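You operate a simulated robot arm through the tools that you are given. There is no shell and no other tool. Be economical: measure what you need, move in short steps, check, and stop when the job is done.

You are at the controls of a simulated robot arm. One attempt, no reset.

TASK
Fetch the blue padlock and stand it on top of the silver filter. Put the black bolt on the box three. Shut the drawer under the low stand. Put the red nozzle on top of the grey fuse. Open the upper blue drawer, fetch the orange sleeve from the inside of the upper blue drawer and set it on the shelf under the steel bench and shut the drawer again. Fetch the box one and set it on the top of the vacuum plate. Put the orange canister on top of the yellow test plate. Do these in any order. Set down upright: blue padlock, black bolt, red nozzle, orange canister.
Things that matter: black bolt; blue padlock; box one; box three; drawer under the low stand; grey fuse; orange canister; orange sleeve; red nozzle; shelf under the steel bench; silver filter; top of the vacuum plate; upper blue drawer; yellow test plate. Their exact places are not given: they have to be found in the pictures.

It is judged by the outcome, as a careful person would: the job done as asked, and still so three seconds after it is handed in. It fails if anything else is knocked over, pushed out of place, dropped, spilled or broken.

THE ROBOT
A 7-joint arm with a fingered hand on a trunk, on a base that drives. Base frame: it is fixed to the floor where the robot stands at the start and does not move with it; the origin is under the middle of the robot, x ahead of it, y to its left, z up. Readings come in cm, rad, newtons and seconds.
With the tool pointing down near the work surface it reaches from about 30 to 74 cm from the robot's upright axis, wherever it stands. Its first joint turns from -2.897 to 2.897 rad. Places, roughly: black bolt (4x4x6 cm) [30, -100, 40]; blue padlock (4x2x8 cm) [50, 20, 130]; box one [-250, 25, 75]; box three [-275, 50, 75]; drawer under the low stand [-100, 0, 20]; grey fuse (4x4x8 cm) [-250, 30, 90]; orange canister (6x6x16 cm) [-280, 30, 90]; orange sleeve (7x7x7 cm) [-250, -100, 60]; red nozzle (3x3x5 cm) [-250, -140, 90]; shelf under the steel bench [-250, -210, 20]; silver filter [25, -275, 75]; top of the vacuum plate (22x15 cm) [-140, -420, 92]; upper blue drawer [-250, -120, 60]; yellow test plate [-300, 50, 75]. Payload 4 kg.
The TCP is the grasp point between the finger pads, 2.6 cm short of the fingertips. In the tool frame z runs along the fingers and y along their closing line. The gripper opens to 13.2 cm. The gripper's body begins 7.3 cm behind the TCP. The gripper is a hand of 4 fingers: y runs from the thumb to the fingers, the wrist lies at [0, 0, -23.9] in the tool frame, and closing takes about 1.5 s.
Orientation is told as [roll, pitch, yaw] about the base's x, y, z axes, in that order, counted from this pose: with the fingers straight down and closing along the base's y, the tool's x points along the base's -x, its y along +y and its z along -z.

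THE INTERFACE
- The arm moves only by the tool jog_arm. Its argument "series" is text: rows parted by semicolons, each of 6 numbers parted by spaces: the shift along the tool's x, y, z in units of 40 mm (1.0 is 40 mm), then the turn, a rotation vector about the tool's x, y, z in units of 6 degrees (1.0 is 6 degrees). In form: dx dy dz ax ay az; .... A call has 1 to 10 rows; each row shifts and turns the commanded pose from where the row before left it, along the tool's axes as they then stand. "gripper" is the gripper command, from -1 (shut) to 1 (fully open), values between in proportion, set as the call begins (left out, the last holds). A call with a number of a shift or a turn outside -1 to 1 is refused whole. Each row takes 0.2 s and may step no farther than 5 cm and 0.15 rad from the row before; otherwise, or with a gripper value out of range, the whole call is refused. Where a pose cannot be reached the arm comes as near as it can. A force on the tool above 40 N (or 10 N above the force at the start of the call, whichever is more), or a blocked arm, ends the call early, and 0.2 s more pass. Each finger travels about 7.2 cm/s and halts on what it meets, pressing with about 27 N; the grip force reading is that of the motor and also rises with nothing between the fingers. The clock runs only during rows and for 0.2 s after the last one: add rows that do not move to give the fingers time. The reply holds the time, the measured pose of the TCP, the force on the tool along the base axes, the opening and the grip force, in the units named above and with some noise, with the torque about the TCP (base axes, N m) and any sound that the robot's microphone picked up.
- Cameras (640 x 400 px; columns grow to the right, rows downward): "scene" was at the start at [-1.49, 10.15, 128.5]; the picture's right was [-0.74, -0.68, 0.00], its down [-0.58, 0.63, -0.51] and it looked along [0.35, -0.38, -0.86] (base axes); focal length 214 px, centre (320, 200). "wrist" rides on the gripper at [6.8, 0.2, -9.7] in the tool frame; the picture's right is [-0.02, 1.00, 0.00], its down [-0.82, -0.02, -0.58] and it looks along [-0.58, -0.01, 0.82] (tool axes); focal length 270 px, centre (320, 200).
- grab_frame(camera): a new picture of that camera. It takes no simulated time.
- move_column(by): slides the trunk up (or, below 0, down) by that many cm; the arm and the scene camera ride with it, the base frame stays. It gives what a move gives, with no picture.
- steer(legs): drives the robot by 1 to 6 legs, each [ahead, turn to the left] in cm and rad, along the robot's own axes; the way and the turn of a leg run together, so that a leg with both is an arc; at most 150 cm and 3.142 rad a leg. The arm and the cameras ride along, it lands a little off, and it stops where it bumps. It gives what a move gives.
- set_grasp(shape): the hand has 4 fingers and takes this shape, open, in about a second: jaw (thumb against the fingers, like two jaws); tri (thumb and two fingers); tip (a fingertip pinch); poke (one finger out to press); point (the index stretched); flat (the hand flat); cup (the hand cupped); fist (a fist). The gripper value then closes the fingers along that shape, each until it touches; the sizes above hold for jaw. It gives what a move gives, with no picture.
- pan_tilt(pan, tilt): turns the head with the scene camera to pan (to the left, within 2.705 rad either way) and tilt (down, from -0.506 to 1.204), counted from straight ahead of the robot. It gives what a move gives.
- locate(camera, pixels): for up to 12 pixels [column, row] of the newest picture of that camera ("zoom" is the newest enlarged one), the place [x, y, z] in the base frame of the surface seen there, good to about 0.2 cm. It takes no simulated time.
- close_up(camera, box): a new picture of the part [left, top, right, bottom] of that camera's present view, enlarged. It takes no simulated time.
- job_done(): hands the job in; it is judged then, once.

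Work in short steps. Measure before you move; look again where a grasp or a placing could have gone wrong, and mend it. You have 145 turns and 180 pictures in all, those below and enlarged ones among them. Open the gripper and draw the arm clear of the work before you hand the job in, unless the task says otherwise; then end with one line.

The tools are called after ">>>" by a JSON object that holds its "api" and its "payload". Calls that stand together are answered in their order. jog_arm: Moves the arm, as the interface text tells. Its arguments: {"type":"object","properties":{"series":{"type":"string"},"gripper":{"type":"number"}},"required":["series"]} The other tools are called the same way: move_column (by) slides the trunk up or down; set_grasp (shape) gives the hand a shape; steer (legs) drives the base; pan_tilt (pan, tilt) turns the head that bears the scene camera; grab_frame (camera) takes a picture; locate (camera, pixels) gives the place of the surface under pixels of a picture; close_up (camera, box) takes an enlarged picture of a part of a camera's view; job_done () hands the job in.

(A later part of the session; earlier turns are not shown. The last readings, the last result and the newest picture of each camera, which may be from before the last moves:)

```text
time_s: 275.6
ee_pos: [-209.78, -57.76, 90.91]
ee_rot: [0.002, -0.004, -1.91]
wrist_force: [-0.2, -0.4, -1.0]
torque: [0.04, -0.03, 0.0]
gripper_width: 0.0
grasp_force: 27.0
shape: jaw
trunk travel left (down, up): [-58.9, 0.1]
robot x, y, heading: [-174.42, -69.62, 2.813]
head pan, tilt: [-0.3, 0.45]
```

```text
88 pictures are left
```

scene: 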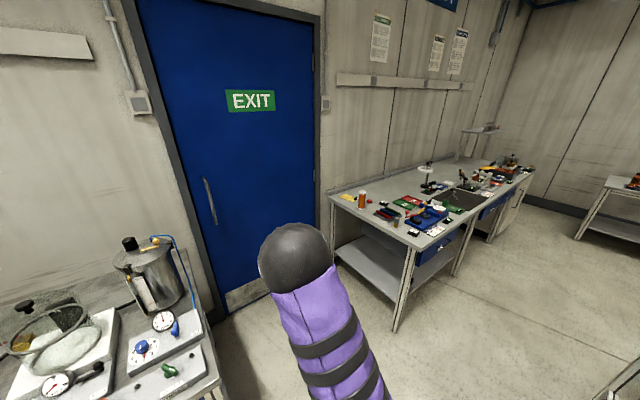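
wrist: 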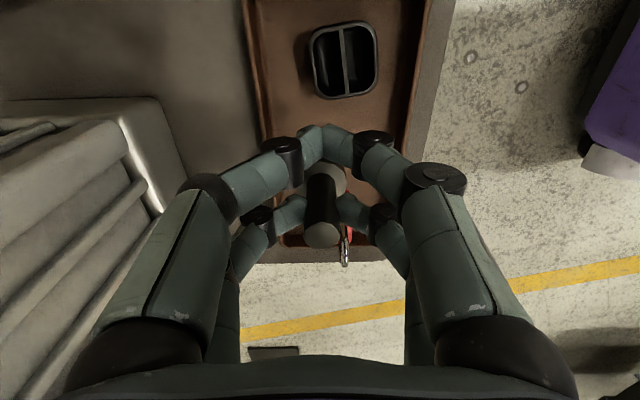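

Now a close look at the test bench's near end, where the boxes, canister and fuse should be.

>>> {"api": "close_up", "payload": {"camera": "scene", "box": [320, 150, 528, 280]}}

>>> {"api": "locate", "payload": {"camera": "scene", "pixels": [[330, 200], [413, 248], [520, 178], [362, 200], [345, 196], [430, 215], [400, 330], [405, 240], [385, 215]]}}

```text
3.08 times, centred on (424, 215) of scene
```

zoom: 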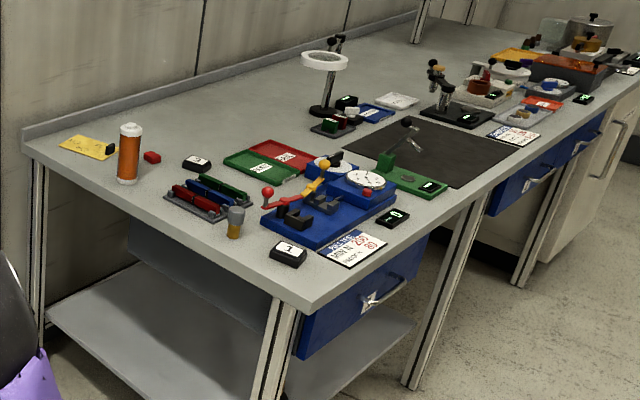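

```text
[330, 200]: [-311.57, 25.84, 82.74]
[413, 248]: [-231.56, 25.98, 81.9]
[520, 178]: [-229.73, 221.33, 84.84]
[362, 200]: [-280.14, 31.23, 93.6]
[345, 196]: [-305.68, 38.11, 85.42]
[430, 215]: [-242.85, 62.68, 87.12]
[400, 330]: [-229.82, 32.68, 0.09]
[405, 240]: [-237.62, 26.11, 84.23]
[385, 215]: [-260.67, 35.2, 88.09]
```

>>> {"api": "close_up", "payload": {"camera": "scene", "box": [336, 180, 416, 230]}}

>>> {"api": "close_up", "payload": {"camera": "scene", "box": [380, 205, 460, 255]}}

```text
8.00 times, centred on (376, 205) of scene
```

zoom: 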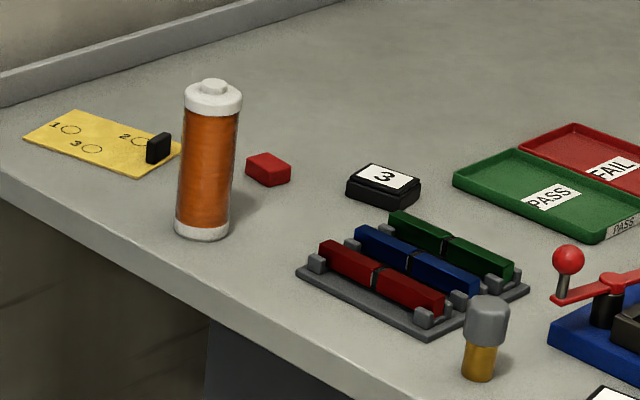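

```text
8.00 times, centred on (420, 230) of scene
```

zoom: 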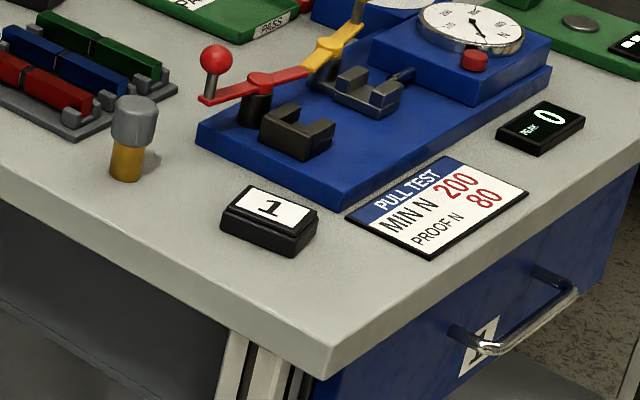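

Clear: box three ("3"), box one ("1"), grey fuse, canister and yellow plate. I measure box one, the fuse and bench edges, raise the hand, and drive to the bench's near end.

>>> {"api": "locate", "payload": {"camera": "zoom", "pixels": [[268, 205], [235, 205], [305, 220], [265, 188], [275, 245], [134, 105], [134, 125], [126, 178], [330, 370], [450, 205], [205, 90], [230, 150]]}}

>>> {"api": "jog_arm", "payload": {"series": "0 0 -0.8 0 0 0;0 0 -0.8 0 0 0;0 0 -0.8 0 0 0;0 0 0 0 0 0"}}

>>> {"api": "steer", "payload": {"legs": [[82, 0], [0, -1.24], [24, 0]]}}

>>> {"api": "pan_tilt", "payload": {"pan": 0.25, "tilt": 0.85}}

>>> {"api": "grab_frame", "payload": {"camera": "scene"}}

```text
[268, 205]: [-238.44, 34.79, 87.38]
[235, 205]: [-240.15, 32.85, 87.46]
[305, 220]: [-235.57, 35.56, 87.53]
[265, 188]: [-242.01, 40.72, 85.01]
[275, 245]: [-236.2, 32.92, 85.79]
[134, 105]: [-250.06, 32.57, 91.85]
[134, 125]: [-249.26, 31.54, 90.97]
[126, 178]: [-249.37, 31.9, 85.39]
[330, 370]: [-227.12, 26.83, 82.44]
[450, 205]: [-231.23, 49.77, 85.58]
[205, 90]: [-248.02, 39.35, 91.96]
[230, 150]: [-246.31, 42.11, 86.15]
```

```text
time_s: 276.6
ee_pos: [-209.7, -57.95, 100.57]
ee_rot: [0.002, -0.004, -1.911]
wrist_force: [0.1, 0.7, -1.2]
torque: [-0.01, -0.02, 0.0]
gripper_width: 0.01
grasp_force: 27.2
shape: jaw
trunk travel left (down, up): [-58.9, 0.1]
robot x, y, heading: [-174.35, -69.75, 2.809]
head pan, tilt: [-0.3, 0.45]
```

```text
time_s: 282.6
ee_pos: [-279.46, -18.81, 100.6]
ee_rot: [0.002, -0.003, -2.307]
wrist_force: [-0.4, 0.0, -0.5]
torque: [0.0, 0.0, -0.03]
gripper_width: 0.03
grasp_force: 26.5
shape: jaw
trunk travel left (down, up): [-58.9, 0.1]
robot x, y, heading: [-251.47, -43.02, 2.44]
head pan, tilt: [-0.3, 0.45]
stopped in leg 2: the robot was blocked; the commanded pose is now the measured one
```

```text
time_s: 283.5
ee_pos: [-279.46, -18.81, 100.56]
ee_rot: [0.001, -0.004, -2.306]
wrist_force: [-0.7, 0.2, -1.1]
torque: [0.01, 0.0, -0.02]
gripper_width: 0.0
grasp_force: 26.7
shape: jaw
trunk travel left (down, up): [-58.9, 0.1]
robot x, y, heading: [-251.64, -43.42, 2.436]
head pan, tilt: [0.25, 0.85]
```

```text
84 pictures are left
```

scene: 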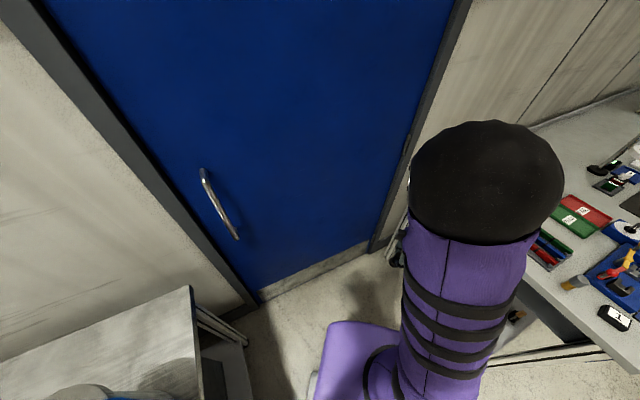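

The rear (reaching ~50 cm back) bumped while turning. I check the wall distance and the pot bench's corner.

>>> {"api": "locate", "payload": {"camera": "scene", "pixels": [[330, 180], [222, 205], [190, 290], [100, 340], [240, 340], [215, 370]]}}

>>> {"api": "pan_tilt", "payload": {"pan": 1.9, "tilt": 1.0}}

>>> {"api": "grab_frame", "payload": {"camera": "scene"}}

```text
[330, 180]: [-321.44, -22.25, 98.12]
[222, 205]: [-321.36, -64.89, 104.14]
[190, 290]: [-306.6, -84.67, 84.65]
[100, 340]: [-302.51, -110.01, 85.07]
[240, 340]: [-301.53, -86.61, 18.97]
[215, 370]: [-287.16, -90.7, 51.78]
```

```text
time_s: 285.2
ee_pos: [-279.39, -18.81, 100.64]
ee_rot: [0.002, -0.003, -2.308]
wrist_force: [0.7, -0.1, 0.3]
torque: [0.01, 0.01, 0.0]
gripper_width: 0.01
grasp_force: 27.0
shape: jaw
trunk travel left (down, up): [-58.9, 0.1]
robot x, y, heading: [-251.23, -43.56, 2.444]
head pan, tilt: [1.901, 1.0]
```

```text
83 pictures are left
```

scene: 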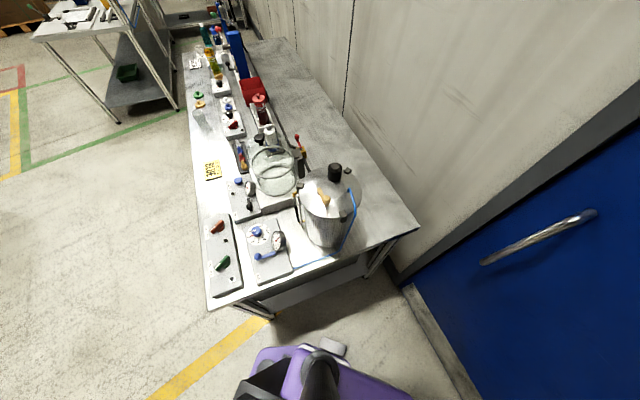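

Pot-bench end is y≈-85, wall x≈-321. I drive 28 cm ahead first, then finish the turn to face +y.

>>> {"api": "steer", "payload": {"legs": [[28, 0], [0, -0.87]]}}

>>> {"api": "pan_tilt", "payload": {"pan": 0.0, "tilt": 0.9}}

>>> {"api": "grab_frame", "payload": {"camera": "scene"}}

```text
time_s: 289.7
ee_pos: [-272.03, 12.22, 100.5]
ee_rot: [0.001, -0.006, 3.101]
wrist_force: [0.3, 0.0, -0.5]
torque: [-0.01, -0.01, 0.02]
gripper_width: 0.0
grasp_force: 27.5
shape: jaw
trunk travel left (down, up): [-58.9, 0.1]
robot x, y, heading: [-273.18, -25.08, 1.559]
head pan, tilt: [1.901, 1.0]
```

```text
time_s: 291.6
ee_pos: [-272.08, 12.18, 100.48]
ee_rot: [0.003, -0.005, 3.102]
wrist_force: [0.2, 1.1, -1.3]
torque: [-0.03, 0.04, 0.01]
gripper_width: 0.01
grasp_force: 27.2
shape: jaw
trunk travel left (down, up): [-58.9, 0.1]
robot x, y, heading: [-272.89, -25.15, 1.564]
head pan, tilt: [0.0, 0.901]
```

```text
82 pictures are left
```

scene: 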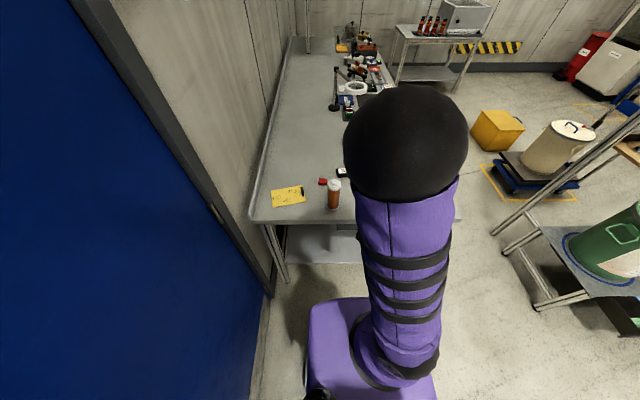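

Good position. I measure box three, canister and plate.

>>> {"api": "close_up", "payload": {"camera": "scene", "box": [260, 150, 356, 210]}}

>>> {"api": "locate", "payload": {"camera": "zoom", "pixels": [[548, 145], [525, 145], [560, 160], [530, 165], [490, 200], [490, 350], [90, 260], [320, 235], [100, 370], [300, 355], [200, 300], [290, 270]]}}

```text
6.67 times, centred on (308, 180) of scene
```

zoom: 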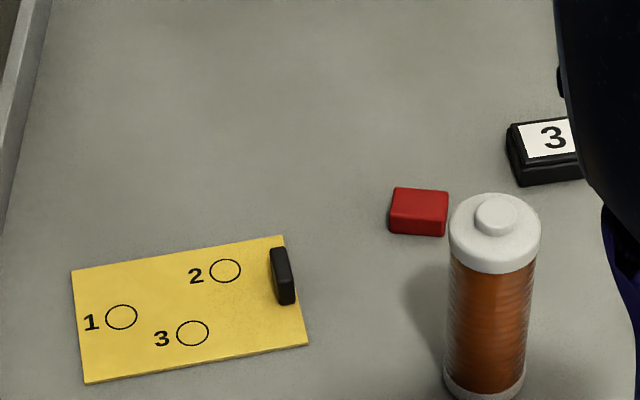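

```text
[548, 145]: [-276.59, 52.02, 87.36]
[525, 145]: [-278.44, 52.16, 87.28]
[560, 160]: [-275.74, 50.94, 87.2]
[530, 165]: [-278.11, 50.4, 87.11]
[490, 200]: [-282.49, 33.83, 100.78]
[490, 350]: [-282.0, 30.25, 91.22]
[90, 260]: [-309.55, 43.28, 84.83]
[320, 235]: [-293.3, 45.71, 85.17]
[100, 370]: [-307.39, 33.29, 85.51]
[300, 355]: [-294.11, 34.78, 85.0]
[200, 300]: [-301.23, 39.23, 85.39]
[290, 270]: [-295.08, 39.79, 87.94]
```

Box three's top centre ≈[-276,51.9,87.3]. I drive 14 cm closer, and move the bolt over it at z 104.

>>> {"api": "jog_arm", "payload": {"series": "0 0 -0.6 0 0 0;0.3 0 -0.3 0 0 0;0 0 0 0 0 0"}}

>>> {"api": "steer", "payload": {"legs": [[14, 0]]}}

>>> {"api": "jog_arm", "payload": {"series": "-0.1 -0.9 0 0 0 0;-0.1 -0.9 0 0 0 0;-0.1 -0.9 0 0 0 0;-0.1 -0.9 0 0 0 0;-0.1 -0.9 0 0 0 0;-0.1 -0.9 0.2 0 0 0;0 0 0 0 0 0"}}

>>> {"api": "grab_frame", "payload": {"camera": "wrist"}}

```text
time_s: 292.4
ee_pos: [-270.76, 12.08, 104.19]
ee_rot: [0.002, -0.005, 3.101]
wrist_force: [0.1, -0.2, -1.1]
torque: [0.03, -0.04, 0.0]
gripper_width: 0.0
grasp_force: 27.3
shape: jaw
trunk travel left (down, up): [-58.9, 0.1]
robot x, y, heading: [-272.78, -25.05, 1.566]
head pan, tilt: [0.0, 0.901]
```

```text
time_s: 293.7
ee_pos: [-270.68, 26.16, 104.08]
ee_rot: [0.001, -0.005, 3.101]
wrist_force: [0.0, -0.7, -1.4]
torque: [0.0, -0.03, -0.02]
gripper_width: 0.0
grasp_force: 27.0
shape: jaw
trunk travel left (down, up): [-58.9, 0.1]
robot x, y, heading: [-272.53, -11.03, 1.56]
head pan, tilt: [0.0, 0.901]
```

```text
time_s: 295.3
ee_pos: [-272.06, 47.57, 103.38]
ee_rot: [0.002, -0.005, 3.1]
wrist_force: [0.6, -0.6, -0.6]
torque: [0.01, -0.05, 0.01]
gripper_width: 0.0
grasp_force: 26.9
shape: jaw
trunk travel left (down, up): [-58.9, 0.1]
robot x, y, heading: [-272.69, -11.25, 1.562]
head pan, tilt: [0.0, 0.901]
```

```text
80 pictures are left
```

wrist: 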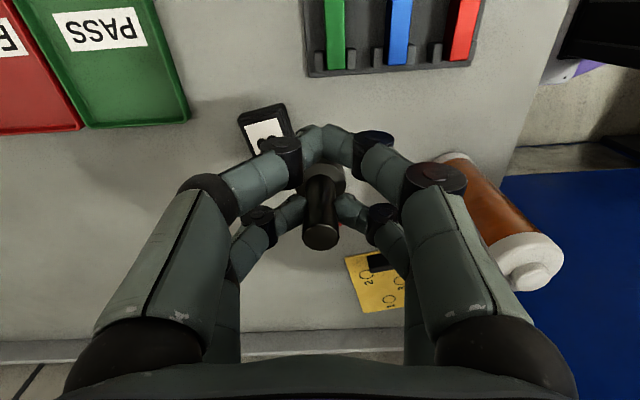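

>>> {"api": "locate", "payload": {"camera": "wrist", "pixels": [[265, 132], [242, 118], [282, 108], [248, 150], [292, 130], [320, 235], [320, 205], [265, 112]]}}

>>> {"api": "close_up", "payload": {"camera": "wrist", "box": [216, 80, 376, 180]}}

```text
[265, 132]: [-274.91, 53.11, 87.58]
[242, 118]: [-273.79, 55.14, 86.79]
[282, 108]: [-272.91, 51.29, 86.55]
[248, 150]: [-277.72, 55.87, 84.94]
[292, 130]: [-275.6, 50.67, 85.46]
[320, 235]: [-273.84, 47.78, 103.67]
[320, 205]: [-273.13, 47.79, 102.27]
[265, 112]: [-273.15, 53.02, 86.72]
```

```text
4.00 times, centred on (296, 130) of wrist
```

zoom: 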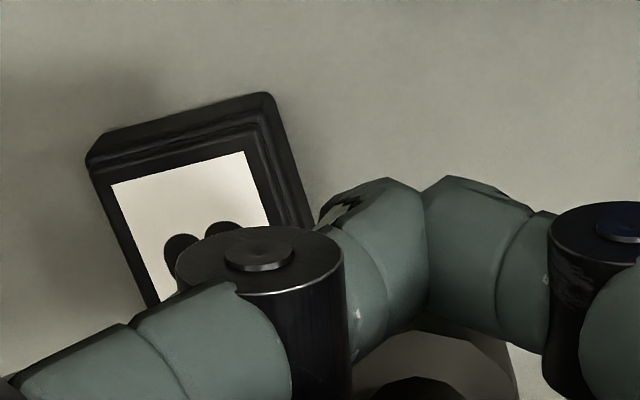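

Box three's centre refined to [-276.2,52.4]. I move over it and lower to just above its top.

>>> {"api": "jog_arm", "payload": {"series": "-0.33 -0.58 0 0 0 0;-0.33 -0.58 0 0 0 0;0 0 0.6 0 0 0;0 0 0.6 0 0 0;0 0 0.6 0 0 0;0 0 0.55 0 0 0;0 0 0.1 0 0 0;0 0 0 0 0 0"}}

>>> {"api": "jog_arm", "payload": {"series": "0 0 0.06 0 0 0;0 0 0.03 0 0 0;0 0 0 0 0 0"}}

>>> {"api": "grab_frame", "payload": {"camera": "wrist"}}

>>> {"api": "close_up", "payload": {"camera": "scene", "box": [280, 140, 440, 240]}}

```text
time_s: 297.1
ee_pos: [-274.84, 52.42, 93.54]
ee_rot: [0.001, -0.006, 3.103]
wrist_force: [0.4, -0.9, -1.6]
torque: [-0.01, 0.01, 0.0]
gripper_width: 0.01
grasp_force: 27.2
shape: jaw
trunk travel left (down, up): [-58.9, 0.1]
robot x, y, heading: [-272.7, -11.31, 1.561]
head pan, tilt: [0.0, 0.901]
```

```text
time_s: 297.9
ee_pos: [-274.86, 52.39, 93.16]
ee_rot: [0.001, -0.005, 3.102]
wrist_force: [-0.3, 0.6, -0.6]
torque: [0.01, -0.02, -0.02]
gripper_width: 0.01
grasp_force: 27.0
shape: jaw
trunk travel left (down, up): [-58.9, 0.1]
robot x, y, heading: [-272.84, -11.15, 1.562]
head pan, tilt: [0.0, 0.901]
```

```text
78 pictures are left
```

wrist: 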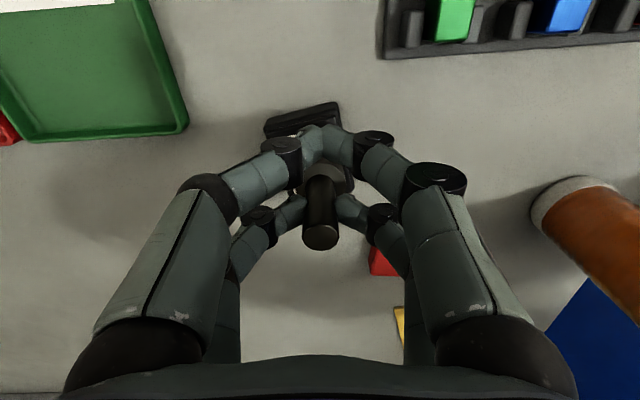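

```text
4.00 times, centred on (360, 190) of scene
```

zoom: 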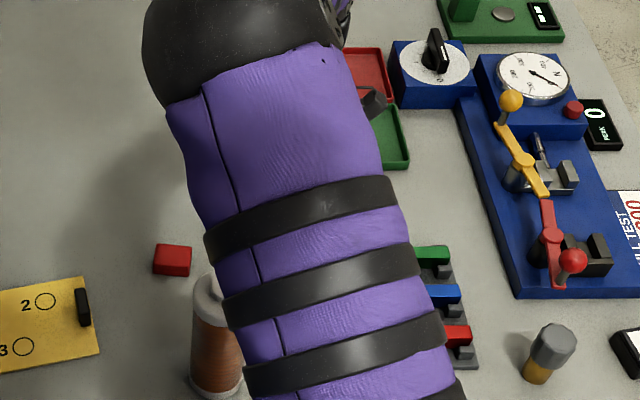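

I ease down until contact.

>>> {"api": "jog_arm", "payload": {"series": "0 0 0.04 0 0 0;0 0 0.04 0 0 0;0 0 0 0 0 0"}}

>>> {"api": "locate", "payload": {"camera": "wrist", "pixels": [[270, 125], [338, 105], [305, 112], [320, 165], [345, 165], [320, 235]]}}

```text
time_s: 298.7
ee_pos: [-274.74, 52.44, 92.84]
ee_rot: [0.002, -0.005, 3.099]
wrist_force: [-0.6, -0.6, 0.4]
torque: [0.02, 0.01, -0.01]
gripper_width: 0.02
grasp_force: 27.2
shape: jaw
trunk travel left (down, up): [-58.9, 0.1]
robot x, y, heading: [-272.98, -11.21, 1.56]
head pan, tilt: [0.0, 0.901]
```

```text
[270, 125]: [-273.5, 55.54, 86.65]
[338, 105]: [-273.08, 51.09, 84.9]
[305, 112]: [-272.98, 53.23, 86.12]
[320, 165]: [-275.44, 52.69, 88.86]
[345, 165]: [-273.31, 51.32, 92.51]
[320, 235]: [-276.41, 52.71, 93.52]
```

It rests on the box (flange at z≈87.4). I open, rise, and check.

>>> {"api": "jog_arm", "payload": {"series": "0 0 0.02 0 0 0;0 0 0 0 0 0;0 0 0 0 0 0;0 0 0 0 0 0;0 0 0 0 0 0", "gripper": -0.2}}

>>> {"api": "jog_arm", "payload": {"series": "0 0 -0.5 0 0 0;0 0 -0.7 0 0 0;0 0 -0.8 0 0 0;0 0 -0.8 0 0 0;0 0 0 0 0 0"}}

>>> {"api": "grab_frame", "payload": {"camera": "wrist"}}

```text
time_s: 299.9
ee_pos: [-274.79, 52.45, 92.75]
ee_rot: [0.004, -0.006, 3.101]
wrist_force: [0.0, -0.5, -0.7]
torque: [0.03, 0.02, -0.02]
gripper_width: 5.22
grasp_force: 0.1
shape: jaw
trunk travel left (down, up): [-58.9, 0.1]
robot x, y, heading: [-272.98, -10.96, 1.559]
head pan, tilt: [0.0, 0.901]
```

```text
time_s: 301.1
ee_pos: [-274.87, 52.6, 104.0]
ee_rot: [0.002, -0.003, 3.102]
wrist_force: [0.2, -0.3, 0.7]
torque: [0.02, 0.02, 0.0]
gripper_width: 5.24
grasp_force: 0.0
shape: jaw
trunk travel left (down, up): [-58.9, 0.1]
robot x, y, heading: [-272.47, -11.14, 1.565]
head pan, tilt: [0.0, 0.901]
```

```text
76 pictures are left
```

wrist: 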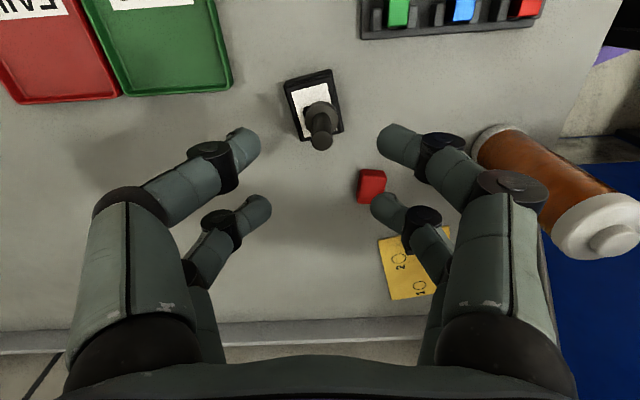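

Bolt stands on box three. Next the canister: I open wide and move above it at z 108.

>>> {"api": "jog_arm", "payload": {"series": "-0.1 0 -0.5 0 0 0;-0.1 0 -0.5 0 0 0;-0.35 0.82 0 0 0 0;-0.35 0.82 0 0 0 0;-0.35 0.82 0 0 0 0;-0.35 0.82 0 0 0 0;0 0.82 0 0 0 0;0 0.82 0 0 0 0;0 0 0 0 0 0", "gripper": 0.6}}

>>> {"api": "grab_frame", "payload": {"camera": "wrist"}}

>>> {"api": "locate", "payload": {"camera": "wrist", "pixels": [[320, 150], [320, 170], [320, 190], [300, 170], [340, 170], [320, 130]]}}

```text
time_s: 303.1
ee_pos: [-282.11, 32.96, 107.87]
ee_rot: [0.001, -0.006, 3.102]
wrist_force: [-0.4, 1.6, 0.1]
torque: [-0.01, 0.03, -0.03]
gripper_width: 10.55
grasp_force: 0.0
shape: jaw
trunk travel left (down, up): [-58.9, 0.1]
robot x, y, heading: [-272.74, -11.32, 1.565]
head pan, tilt: [0.0, 0.901]
```

```text
75 pictures are left
```

wrist: 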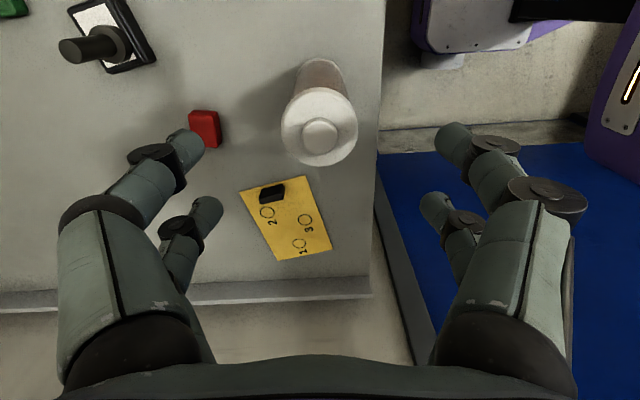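

```text
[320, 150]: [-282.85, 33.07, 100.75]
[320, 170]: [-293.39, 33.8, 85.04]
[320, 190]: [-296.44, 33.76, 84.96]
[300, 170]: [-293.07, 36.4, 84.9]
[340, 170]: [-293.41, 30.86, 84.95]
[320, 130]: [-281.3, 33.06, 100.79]
```

Canister centre ≈[-281.3,33.05]. I descend to z 95.3 and close on it.

>>> {"api": "jog_arm", "payload": {"series": "0.2 0 0.6 0 0 0;0 0 0.8 0 0 0;0 0 0.8 0 0 0;0 0 0.6 0 0 0;0 0 0.34 0 0 0;0 0 0 0 0 0"}}

>>> {"api": "jog_arm", "payload": {"series": "0 0 0 0 0 0;0 0 0 0 0 0;0 0 0 0 0 0;0 0 0 0 0 0;0 0 0 0 0 0;0 0 0 0 0 0;0 0 0 0 0 0", "gripper": -1}}

>>> {"api": "jog_arm", "payload": {"series": "0 0 -0.4 0 0 0;0 0 -0.4 0 0 0;0 0 -0.3 0 0 0;0 0 0 0 0 0"}}

>>> {"api": "grab_frame", "payload": {"camera": "wrist"}}

```text
time_s: 304.5
ee_pos: [-281.22, 33.11, 95.38]
ee_rot: [0.001, -0.005, 3.102]
wrist_force: [0.1, -0.1, -0.7]
torque: [-0.02, 0.01, -0.03]
gripper_width: 10.56
grasp_force: 0.0
shape: jaw
trunk travel left (down, up): [-58.9, 0.1]
robot x, y, heading: [-272.9, -10.95, 1.559]
head pan, tilt: [0.0, 0.901]
```

```text
time_s: 306.1
ee_pos: [-281.13, 33.07, 95.46]
ee_rot: [0.002, -0.004, 3.103]
wrist_force: [-0.9, -0.5, 0.3]
torque: [-0.04, -0.04, 0.03]
gripper_width: 2.19
grasp_force: 26.9
shape: jaw
trunk travel left (down, up): [-58.9, 0.1]
robot x, y, heading: [-272.8, -10.78, 1.563]
head pan, tilt: [0.0, 0.901]
```

```text
time_s: 307.1
ee_pos: [-281.16, 33.0, 99.95]
ee_rot: [0.001, -0.006, 3.102]
wrist_force: [0.0, -0.2, -3.3]
torque: [-0.02, -0.05, -0.01]
gripper_width: 2.22
grasp_force: 26.8
shape: jaw
trunk travel left (down, up): [-58.9, 0.1]
robot x, y, heading: [-272.31, -11.32, 1.559]
head pan, tilt: [0.0, 0.901]
```

```text
74 pictures are left
```

wrist: 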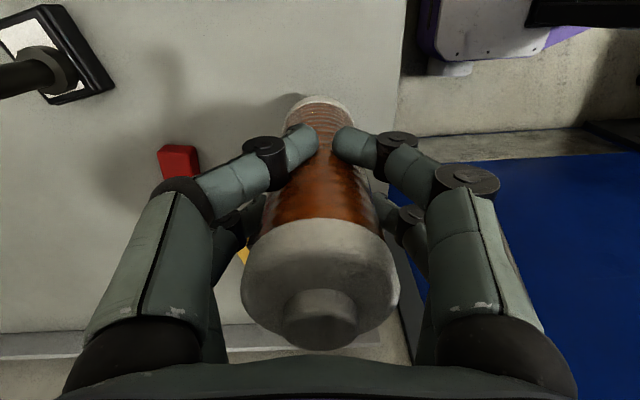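

Canister held. I lift 2 cm more and carry it over the yellow plate to [-302,39].

>>> {"api": "jog_arm", "payload": {"series": "0 0 -0.6 0 0 0;-0.75 -0.18 0 0 0 0;-0.75 -0.18 0 0 0 0;-0.75 -0.18 0 0 0 0;-0.75 -0.18 0 0 0 0;-0.75 -0.18 0 0 0 0;-0.75 -0.18 0 0 0 0;-0.73 -0.2 0 0 0 0;0 0 0 0 0 0"}}

>>> {"api": "grab_frame", "payload": {"camera": "scene"}}

>>> {"api": "close_up", "payload": {"camera": "scene", "box": [240, 120, 400, 220]}}

```text
time_s: 309.1
ee_pos: [-301.68, 38.87, 102.15]
ee_rot: [0.002, -0.007, 3.103]
wrist_force: [0.1, -0.4, -3.8]
torque: [-0.03, -0.06, 0.0]
gripper_width: 2.17
grasp_force: 27.1
shape: jaw
trunk travel left (down, up): [-58.9, 0.1]
robot x, y, heading: [-272.71, -11.26, 1.561]
head pan, tilt: [0.0, 0.901]
```

```text
73 pictures are left
```

scene: 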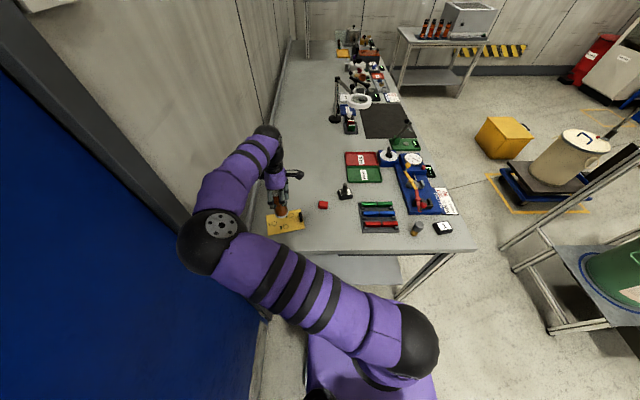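

```text
4.00 times, centred on (320, 170) of scene
```

zoom: 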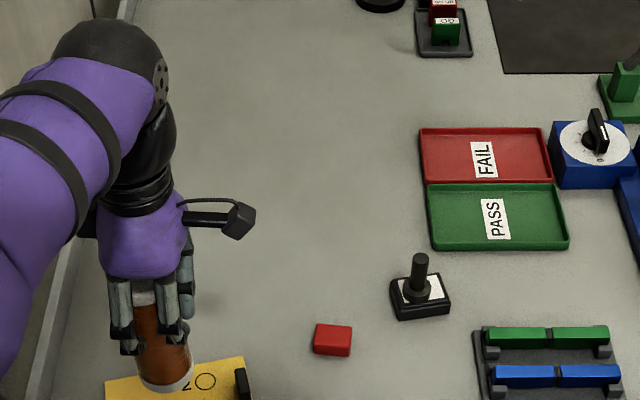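

Bolt looks good on box three. The canister hangs over the plate; I lower it to contact.

>>> {"api": "jog_arm", "payload": {"series": "0 0 0.5 0 0 0;0 0 0.5 0 0 0;0 0 0.45 0 0 0;0 0 0.08 0 0 0;0 0 0 0 0 0"}}

>>> {"api": "jog_arm", "payload": {"series": "0 0 0.05 0 0 0;0 0 0.03 0 0 0;0 0 0 0 0 0"}}

>>> {"api": "close_up", "payload": {"camera": "scene", "box": [240, 150, 340, 240]}}

```text
time_s: 310.3
ee_pos: [-301.79, 38.83, 96.07]
ee_rot: [0.003, -0.003, 3.102]
wrist_force: [0.8, -0.3, -3.7]
torque: [0.0, -0.03, 0.0]
gripper_width: 2.16
grasp_force: 27.5
shape: jaw
trunk travel left (down, up): [-58.9, 0.1]
robot x, y, heading: [-272.91, -10.93, 1.564]
head pan, tilt: [0.0, 0.901]
```

```text
time_s: 311.1
ee_pos: [-301.88, 38.9, 95.83]
ee_rot: [0.002, -0.006, 3.101]
wrist_force: [1.4, 0.0, 1.4]
torque: [0.02, 0.06, -0.02]
gripper_width: 2.16
grasp_force: 27.0
shape: jaw
trunk travel left (down, up): [-58.9, 0.1]
robot x, y, heading: [-273.02, -11.36, 1.56]
head pan, tilt: [0.0, 0.901]
```

```text
4.44 times, centred on (290, 195) of scene
```

zoom: 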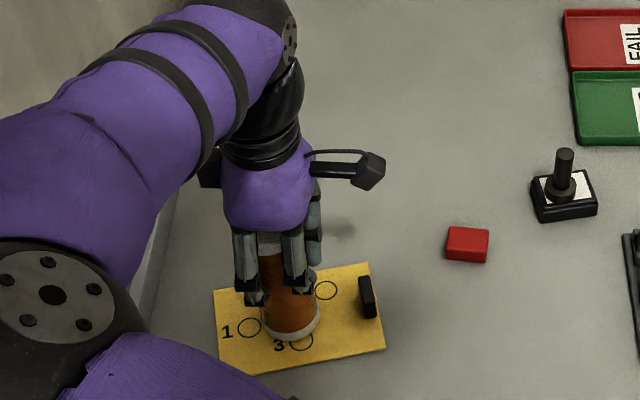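

Standing on the plate, contact felt. I open and rise.

>>> {"api": "jog_arm", "payload": {"series": "0 0 0 0 0 0;0 0 0 0 0 0;0 0 0 0 0 0;0 0 0 0 0 0;0 0 0 0 0 0;0 0 0 0 0 0", "gripper": 0.5}}

>>> {"api": "jog_arm", "payload": {"series": "0 0 -0.6 0 0 0;0 0 -0.9 0 0 0;0 0 -0.9 0 0 0;0 0 -0.9 0 0 0;0.9 0 0 0 0 0;0.9 0 0 0 0 0;0.9 0 0 0 0 0;0.9 0 0 0 0 0;0 0 0 0 0 0"}}

>>> {"api": "close_up", "payload": {"camera": "scene", "box": [240, 150, 480, 300]}}

>>> {"api": "grab_frame", "payload": {"camera": "wrist"}}

```text
time_s: 312.5
ee_pos: [-301.75, 38.76, 95.84]
ee_rot: [0.001, -0.004, 3.101]
wrist_force: [-0.2, 0.5, 0.3]
torque: [0.02, 0.0, 0.02]
gripper_width: 9.88
grasp_force: 0.0
shape: jaw
trunk travel left (down, up): [-58.9, 0.1]
robot x, y, heading: [-273.26, -11.32, 1.558]
head pan, tilt: [0.0, 0.901]
```

```text
time_s: 314.5
ee_pos: [-287.24, 38.23, 108.9]
ee_rot: [0.003, -0.006, 3.103]
wrist_force: [-0.3, -0.2, -0.2]
torque: [-0.01, 0.0, 0.0]
gripper_width: 9.85
grasp_force: 0.1
shape: jaw
trunk travel left (down, up): [-58.9, 0.1]
robot x, y, heading: [-273.26, -11.41, 1.56]
head pan, tilt: [0.0, 0.901]
```

```text
2.67 times, centred on (360, 225) of scene
```

zoom: 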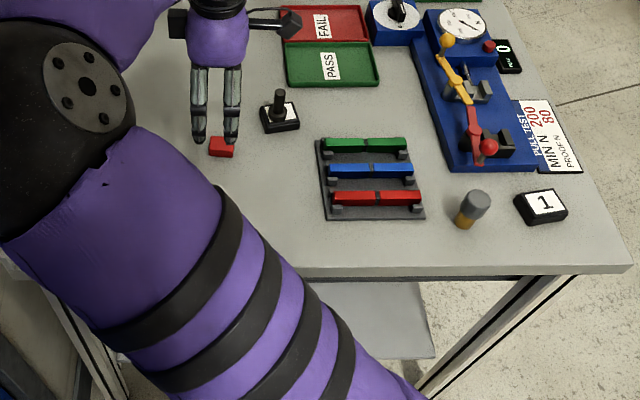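

```text
69 pictures are left
```

wrist: 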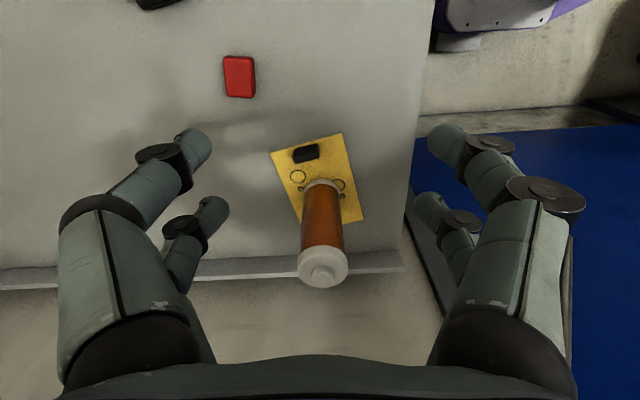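

Canister stands on the plate. Next box one: I move over to it at [-238,34.6] with the fingers narrower, and look from above.

>>> {"api": "jog_arm", "payload": {"series": "0.9 0.02 0 0 0 0;0.9 0.02 0 0 0 0;0.9 0.02 0 0 0 0;0.9 0.02 0 0 0 0;0.9 0.02 0 0 0 0;0.9 0.02 0 0 0 0;0.9 0.02 0 0 0 0;0.9 0.02 0 0 0 0;0.9 0.02 0 0 0 0;0.9 0.02 0 0 0 0", "gripper": 0.0}}

>>> {"api": "jog_arm", "payload": {"series": "0.9 0.05 0 0 0 0;0.9 0.05 0 0 0 0;0.9 0.05 0 0 0 0;0.6 0.05 0.5 0 0 0;0 0 0.8 0 0 0;0 0 0.8 0 0 0;0 0 0 0 0 0"}}

>>> {"api": "grab_frame", "payload": {"camera": "wrist"}}

>>> {"api": "locate", "payload": {"camera": "wrist", "pixels": [[320, 150], [300, 150], [340, 150], [320, 130], [320, 170], [280, 150], [360, 150]]}}

```text
time_s: 316.7
ee_pos: [-251.29, 36.15, 108.94]
ee_rot: [0.003, -0.005, 3.103]
wrist_force: [0.1, -0.2, 0.7]
torque: [-0.06, 0.0, 0.02]
gripper_width: 6.65
grasp_force: 0.0
shape: jaw
trunk travel left (down, up): [-58.9, 0.1]
robot x, y, heading: [-272.71, -11.12, 1.561]
head pan, tilt: [0.0, 0.901]
```

```text
time_s: 318.3
ee_pos: [-238.05, 34.78, 100.37]
ee_rot: [0.001, -0.005, 3.104]
wrist_force: [0.0, -0.5, 0.4]
torque: [0.01, -0.02, 0.0]
gripper_width: 6.64
grasp_force: 0.1
shape: jaw
trunk travel left (down, up): [-58.9, 0.1]
robot x, y, heading: [-272.69, -11.05, 1.565]
head pan, tilt: [0.0, 0.901]
```

```text
68 pictures are left
```

wrist: 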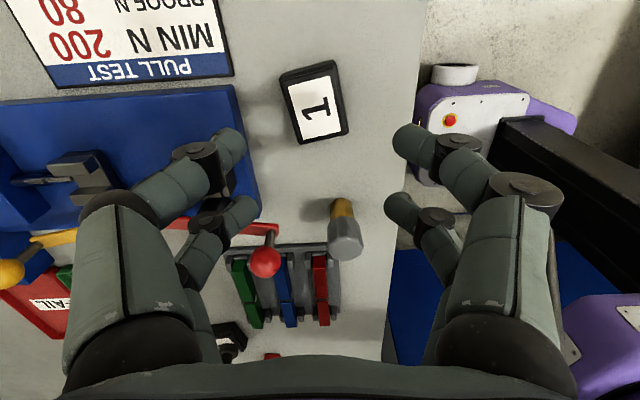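

```text
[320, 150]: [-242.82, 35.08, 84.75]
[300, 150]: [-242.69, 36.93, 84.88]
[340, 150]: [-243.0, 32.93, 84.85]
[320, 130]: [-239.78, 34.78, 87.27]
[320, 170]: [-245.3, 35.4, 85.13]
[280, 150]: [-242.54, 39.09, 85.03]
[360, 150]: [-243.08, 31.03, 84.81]
```

>>> {"api": "locate", "payload": {"camera": "wrist", "pixels": [[314, 103], [286, 80], [329, 68], [341, 126], [302, 136], [320, 75], [315, 128]]}}

```text
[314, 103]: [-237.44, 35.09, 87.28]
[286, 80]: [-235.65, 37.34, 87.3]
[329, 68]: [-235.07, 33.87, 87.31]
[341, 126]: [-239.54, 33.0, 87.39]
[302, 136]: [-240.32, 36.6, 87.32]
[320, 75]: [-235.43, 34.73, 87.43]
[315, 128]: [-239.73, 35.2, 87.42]
```

Box one: centre [-237.6,35.1], turned 10°. I align, descend to z 87.8 and close.

>>> {"api": "jog_arm", "payload": {"series": "0.1 -0.08 0 0 0 -1;0 0 0 0 0 -0.94;0 0 0.8 0 0 0;0 0 0.8 0 0 0;0 0 0.8 0 0 0;0 0 0.5 0 0 0;0 0 0.24 0 0 0;0 0 0 0 0 0", "gripper": 0.07}}

>>> {"api": "grab_frame", "payload": {"camera": "wrist"}}

```text
time_s: 320.1
ee_pos: [-237.74, 35.09, 87.68]
ee_rot: [0.001, -0.003, -2.978]
wrist_force: [0.6, 0.5, 2.7]
torque: [-0.09, -0.05, -0.01]
gripper_width: 6.98
grasp_force: 0.0
shape: jaw
trunk travel left (down, up): [-58.9, 0.1]
robot x, y, heading: [-272.28, -11.5, 1.563]
head pan, tilt: [0.0, 0.901]
```

```text
67 pictures are left
```

wrist: 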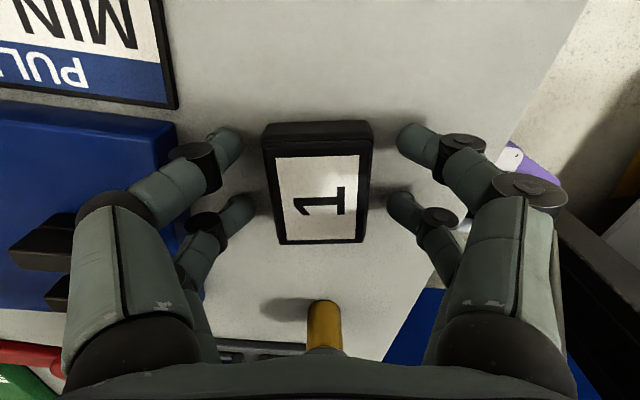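

Well aligned. I ease up a hair, close and lift.

>>> {"api": "jog_arm", "payload": {"series": "0 0 -0.06 0 0 0;0 0 0 0 0 0;0 0 0 0 0 0;0 0 0 0 0 0;0 0 0 0 0 0;0 0 0 0 0 0;0 0 0 0 0 0", "gripper": -1}}

>>> {"api": "jog_arm", "payload": {"series": "0 0 -0.5 0 0 0;0 0 -0.8 0 0 0;0 0 -0.8 0 0 0;0 0 -0.8 0 0 0;0 0 -0.8 0 0 0;0 0 0 0 0 0"}}

>>> {"api": "grab_frame", "payload": {"camera": "wrist"}}

```text
time_s: 321.7
ee_pos: [-237.84, 35.12, 88.03]
ee_rot: [0.002, -0.005, -2.978]
wrist_force: [-0.2, 0.6, 0.0]
torque: [-0.01, -0.02, 0.01]
gripper_width: 3.97
grasp_force: 27.4
shape: jaw
trunk travel left (down, up): [-58.9, 0.1]
robot x, y, heading: [-272.41, -11.49, 1.562]
head pan, tilt: [0.0, 0.901]
```

```text
time_s: 323.1
ee_pos: [-237.68, 35.08, 102.76]
ee_rot: [0.001, -0.006, -2.978]
wrist_force: [0.0, 0.8, 0.2]
torque: [0.0, -0.01, -0.02]
gripper_width: 3.94
grasp_force: 27.1
shape: jaw
trunk travel left (down, up): [-58.9, 0.1]
robot x, y, heading: [-272.74, -11.25, 1.563]
head pan, tilt: [0.0, 0.901]
```

```text
66 pictures are left
```

wrist: 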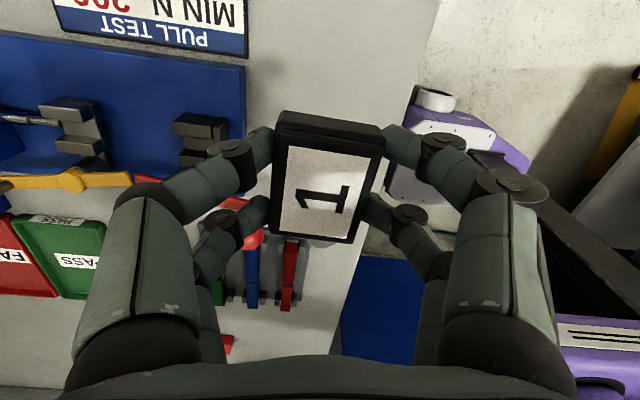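

Box one is held firmly (its foot 3.2 cm below TCP). I retract and drive out the way I came, towards the bonding bench.

>>> {"api": "jog_arm", "payload": {"series": "-0.8 0.75 0 0 0 0;-0.8 0.75 0 0 0 0;-0.8 0.75 0 0 0 0;-0.8 0.75 0 0 0 0;0 0 0 0 0 0"}}

>>> {"api": "steer", "payload": {"legs": [[-14, 0], [0, 0.87], [-28, 0], [0, 0.37], [-80, 0], [0, 2.32]]}}

```text
time_s: 324.3
ee_pos: [-248.65, 21.23, 102.85]
ee_rot: [0.001, -0.005, -2.979]
wrist_force: [-0.4, -0.4, -0.2]
torque: [0.02, -0.04, 0.03]
gripper_width: 3.96
grasp_force: 26.8
shape: jaw
trunk travel left (down, up): [-58.9, 0.1]
robot x, y, heading: [-272.91, -11.11, 1.562]
head pan, tilt: [0.0, 0.901]
```

```text
time_s: 329.8
ee_pos: [-261.03, -3.79, 102.78]
ee_rot: [0.0, -0.006, -2.113]
wrist_force: [0.1, -0.3, -1.0]
torque: [0.02, 0.01, 0.05]
gripper_width: 3.95
grasp_force: 27.6
shape: jaw
trunk travel left (down, up): [-58.9, 0.1]
robot x, y, heading: [-252.0, -43.23, 2.427]
head pan, tilt: [0.0, 0.901]
stopped in leg 3: the robot was blocked; the commanded pose is now the measured one
```

The rear touched the pot bench's corner at the end of the backing. Turning left frees it; I continue.

>>> {"api": "steer", "payload": {"legs": [[2, 0], [0, 0.45], [-80, 0], [0, 2.25]]}}

```text
time_s: 341.8
ee_pos: [-186.57, -102.5, 102.86]
ee_rot: [0.0, -0.004, 0.594]
wrist_force: [0.0, 0.7, -0.4]
torque: [0.04, 0.0, 0.01]
gripper_width: 3.93
grasp_force: 26.2
shape: jaw
trunk travel left (down, up): [-58.9, 0.1]
robot x, y, heading: [-178.23, -63.47, -1.15]
head pan, tilt: [0.0, 0.901]
```

Clear. I drive on to the bonding bench and face the vacuum plate.

>>> {"api": "steer", "payload": {"legs": [[130, 0], [128, 0], [0, -0.42], [112, 0], [0, -1.571]]}}

>>> {"api": "pan_tilt", "payload": {"pan": 0.1, "tilt": 0.8}}

>>> {"api": "grab_frame", "payload": {"camera": "scene"}}

```text
time_s: 365.3
ee_pos: [-100.77, -385.97, 102.84]
ee_rot: [0.001, -0.006, -1.389]
wrist_force: [0.3, -0.6, -0.5]
torque: [0.0, -0.01, -0.01]
gripper_width: 3.91
grasp_force: 27.5
shape: jaw
trunk travel left (down, up): [-58.9, 0.1]
robot x, y, heading: [-67.86, -409.5, -3.128]
head pan, tilt: [0.0, 0.901]
```

```text
time_s: 366.0
ee_pos: [-100.67, -386.01, 102.9]
ee_rot: [0.002, -0.005, -1.386]
wrist_force: [0.6, -0.4, -0.4]
torque: [-0.02, -0.05, -0.01]
gripper_width: 3.89
grasp_force: 27.2
shape: jaw
trunk travel left (down, up): [-58.9, 0.1]
robot x, y, heading: [-68.04, -409.66, -3.125]
head pan, tilt: [0.099, 0.799]
```

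```text
65 pictures are left
```

scene: 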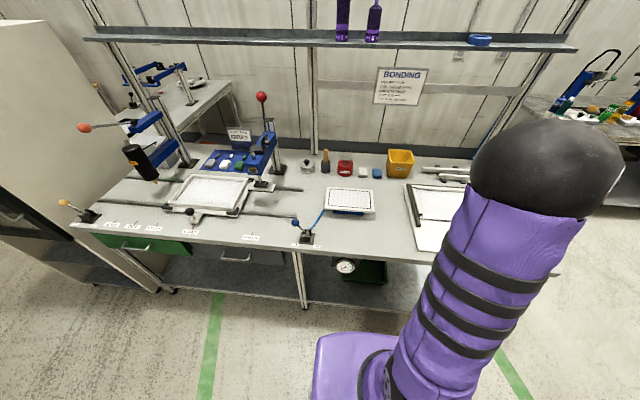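

>>> {"api": "locate", "payload": {"camera": "scene", "pixels": [[348, 200], [330, 188], [370, 190], [326, 212], [374, 212], [350, 188], [350, 212], [308, 238], [345, 175]]}}

```text
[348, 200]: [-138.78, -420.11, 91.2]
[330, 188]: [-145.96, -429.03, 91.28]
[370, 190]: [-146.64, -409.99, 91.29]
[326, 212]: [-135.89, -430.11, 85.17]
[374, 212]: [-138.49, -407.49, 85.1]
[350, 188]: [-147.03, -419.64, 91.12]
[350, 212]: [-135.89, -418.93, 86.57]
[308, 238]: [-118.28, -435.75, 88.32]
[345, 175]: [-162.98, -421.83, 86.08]
```

Vacuum plate centre ≈[-140.5,-419.7,91.2]. I drive 10 cm ahead and carry the box over it.

>>> {"api": "steer", "payload": {"legs": [[10, 0]]}}

>>> {"api": "jog_arm", "payload": {"series": "-0.63 -0.81 0 0 0 0;-0.63 -0.81 0 0 0 0;-0.63 -0.81 0 0 0 0;-0.63 -0.81 0 0 0 0;-0.63 -0.81 0 0 0 0;-0.63 -0.81 0 0 0 0;-0.63 -0.81 0 0 0 0;-0.63 -0.81 0 0 0 0;-0.63 -0.81 0 0 0 0;-0.63 -0.81 0 0 0 0"}}

>>> {"api": "jog_arm", "payload": {"series": "-0.6 -0.8 0 0 0 0;0 0 0.5 0 0 0;0 0 0 0 0 0"}}

>>> {"api": "grab_frame", "payload": {"camera": "wrist"}}

```text
time_s: 367.2
ee_pos: [-110.83, -386.19, 102.71]
ee_rot: [0.003, -0.005, -1.386]
wrist_force: [-0.9, 0.3, -0.6]
torque: [0.01, -0.03, 0.0]
gripper_width: 3.87
grasp_force: 27.2
shape: jaw
trunk travel left (down, up): [-58.9, 0.1]
robot x, y, heading: [-77.89, -409.93, -3.133]
head pan, tilt: [0.099, 0.799]
```

```text
time_s: 369.4
ee_pos: [-138.19, -416.93, 103.01]
ee_rot: [0.001, -0.005, -1.385]
wrist_force: [0.2, -0.1, -0.7]
torque: [0.03, -0.02, -0.03]
gripper_width: 3.88
grasp_force: 27.3
shape: jaw
trunk travel left (down, up): [-58.9, 0.1]
robot x, y, heading: [-77.86, -409.39, -3.129]
head pan, tilt: [0.099, 0.799]
```

```text
time_s: 370.2
ee_pos: [-140.76, -419.91, 100.92]
ee_rot: [0.0, -0.006, -1.386]
wrist_force: [-0.5, 0.0, -0.6]
torque: [0.01, 0.0, 0.01]
gripper_width: 3.87
grasp_force: 27.5
shape: jaw
trunk travel left (down, up): [-58.9, 0.1]
robot x, y, heading: [-77.77, -409.5, -3.128]
head pan, tilt: [0.099, 0.799]
```

```text
64 pictures are left
```

wrist: 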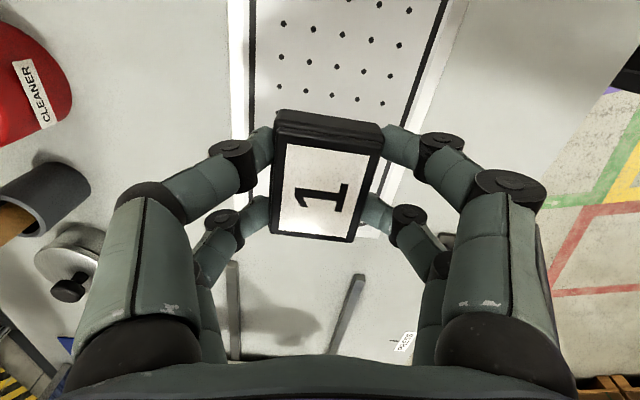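

Box is over the plate. I lower to contact.

>>> {"api": "jog_arm", "payload": {"series": "0 0 0.5 0 0 0;0 0 0.5 0 0 0;0 0 0.5 0 0 0;0 0 0.06 0 0 0;0 0 0 0 0 0"}}

>>> {"api": "jog_arm", "payload": {"series": "0 0 0.05 0 0 0;0 0 0.03 0 0 0;0 0 0 0 0 0"}}

```text
time_s: 371.4
ee_pos: [-140.71, -419.72, 94.7]
ee_rot: [0.001, -0.006, -1.387]
wrist_force: [0.5, -0.7, -1.0]
torque: [0.03, -0.01, 0.04]
gripper_width: 3.86
grasp_force: 27.1
shape: jaw
trunk travel left (down, up): [-58.9, 0.1]
robot x, y, heading: [-77.83, -409.8, -3.128]
head pan, tilt: [0.099, 0.799]
```

```text
time_s: 372.2
ee_pos: [-140.77, -419.84, 94.37]
ee_rot: [0.0, -0.007, -1.385]
wrist_force: [0.2, -0.6, -1.0]
torque: [0.0, 0.01, 0.04]
gripper_width: 3.88
grasp_force: 26.6
shape: jaw
trunk travel left (down, up): [-58.9, 0.1]
robot x, y, heading: [-77.9, -409.39, -3.129]
head pan, tilt: [0.099, 0.799]
```

>>> {"api": "jog_arm", "payload": {"series": "0 0 0.05 0 0 0;0 0 0.03 0 0 0;0 0 0 0 0 0"}}

>>> {"api": "jog_arm", "payload": {"series": "0 0 0.04 0 0 0;0 0 0 0 0 0"}}

>>> {"api": "grab_frame", "payload": {"camera": "wrist"}}

```text
time_s: 373.0
ee_pos: [-140.68, -419.81, 94.1]
ee_rot: [0.0, -0.005, -1.387]
wrist_force: [0.2, 0.5, -0.1]
torque: [0.01, -0.02, 0.01]
gripper_width: 3.89
grasp_force: 26.9
shape: jaw
trunk travel left (down, up): [-58.9, 0.1]
robot x, y, heading: [-77.99, -409.61, -3.126]
head pan, tilt: [0.099, 0.799]
```

```text
time_s: 373.6
ee_pos: [-140.83, -419.86, 93.95]
ee_rot: [-0.003, -0.006, -1.386]
wrist_force: [0.5, 0.0, 7.6]
torque: [0.11, 0.0, -0.05]
gripper_width: 3.89
grasp_force: 27.2
shape: jaw
trunk travel left (down, up): [-58.9, 0.1]
robot x, y, heading: [-77.96, -409.49, -3.132]
head pan, tilt: [0.099, 0.799]
```

```text
63 pictures are left
```

wrist: 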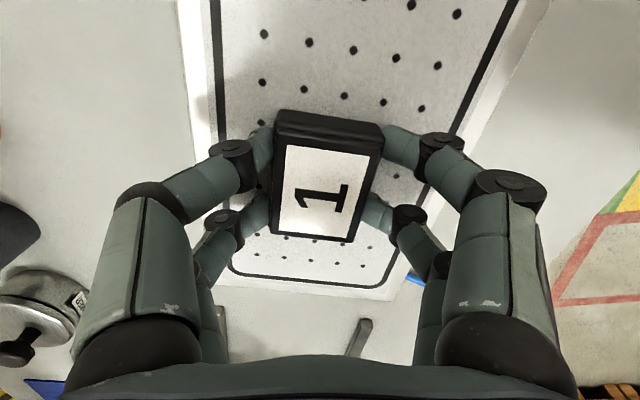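

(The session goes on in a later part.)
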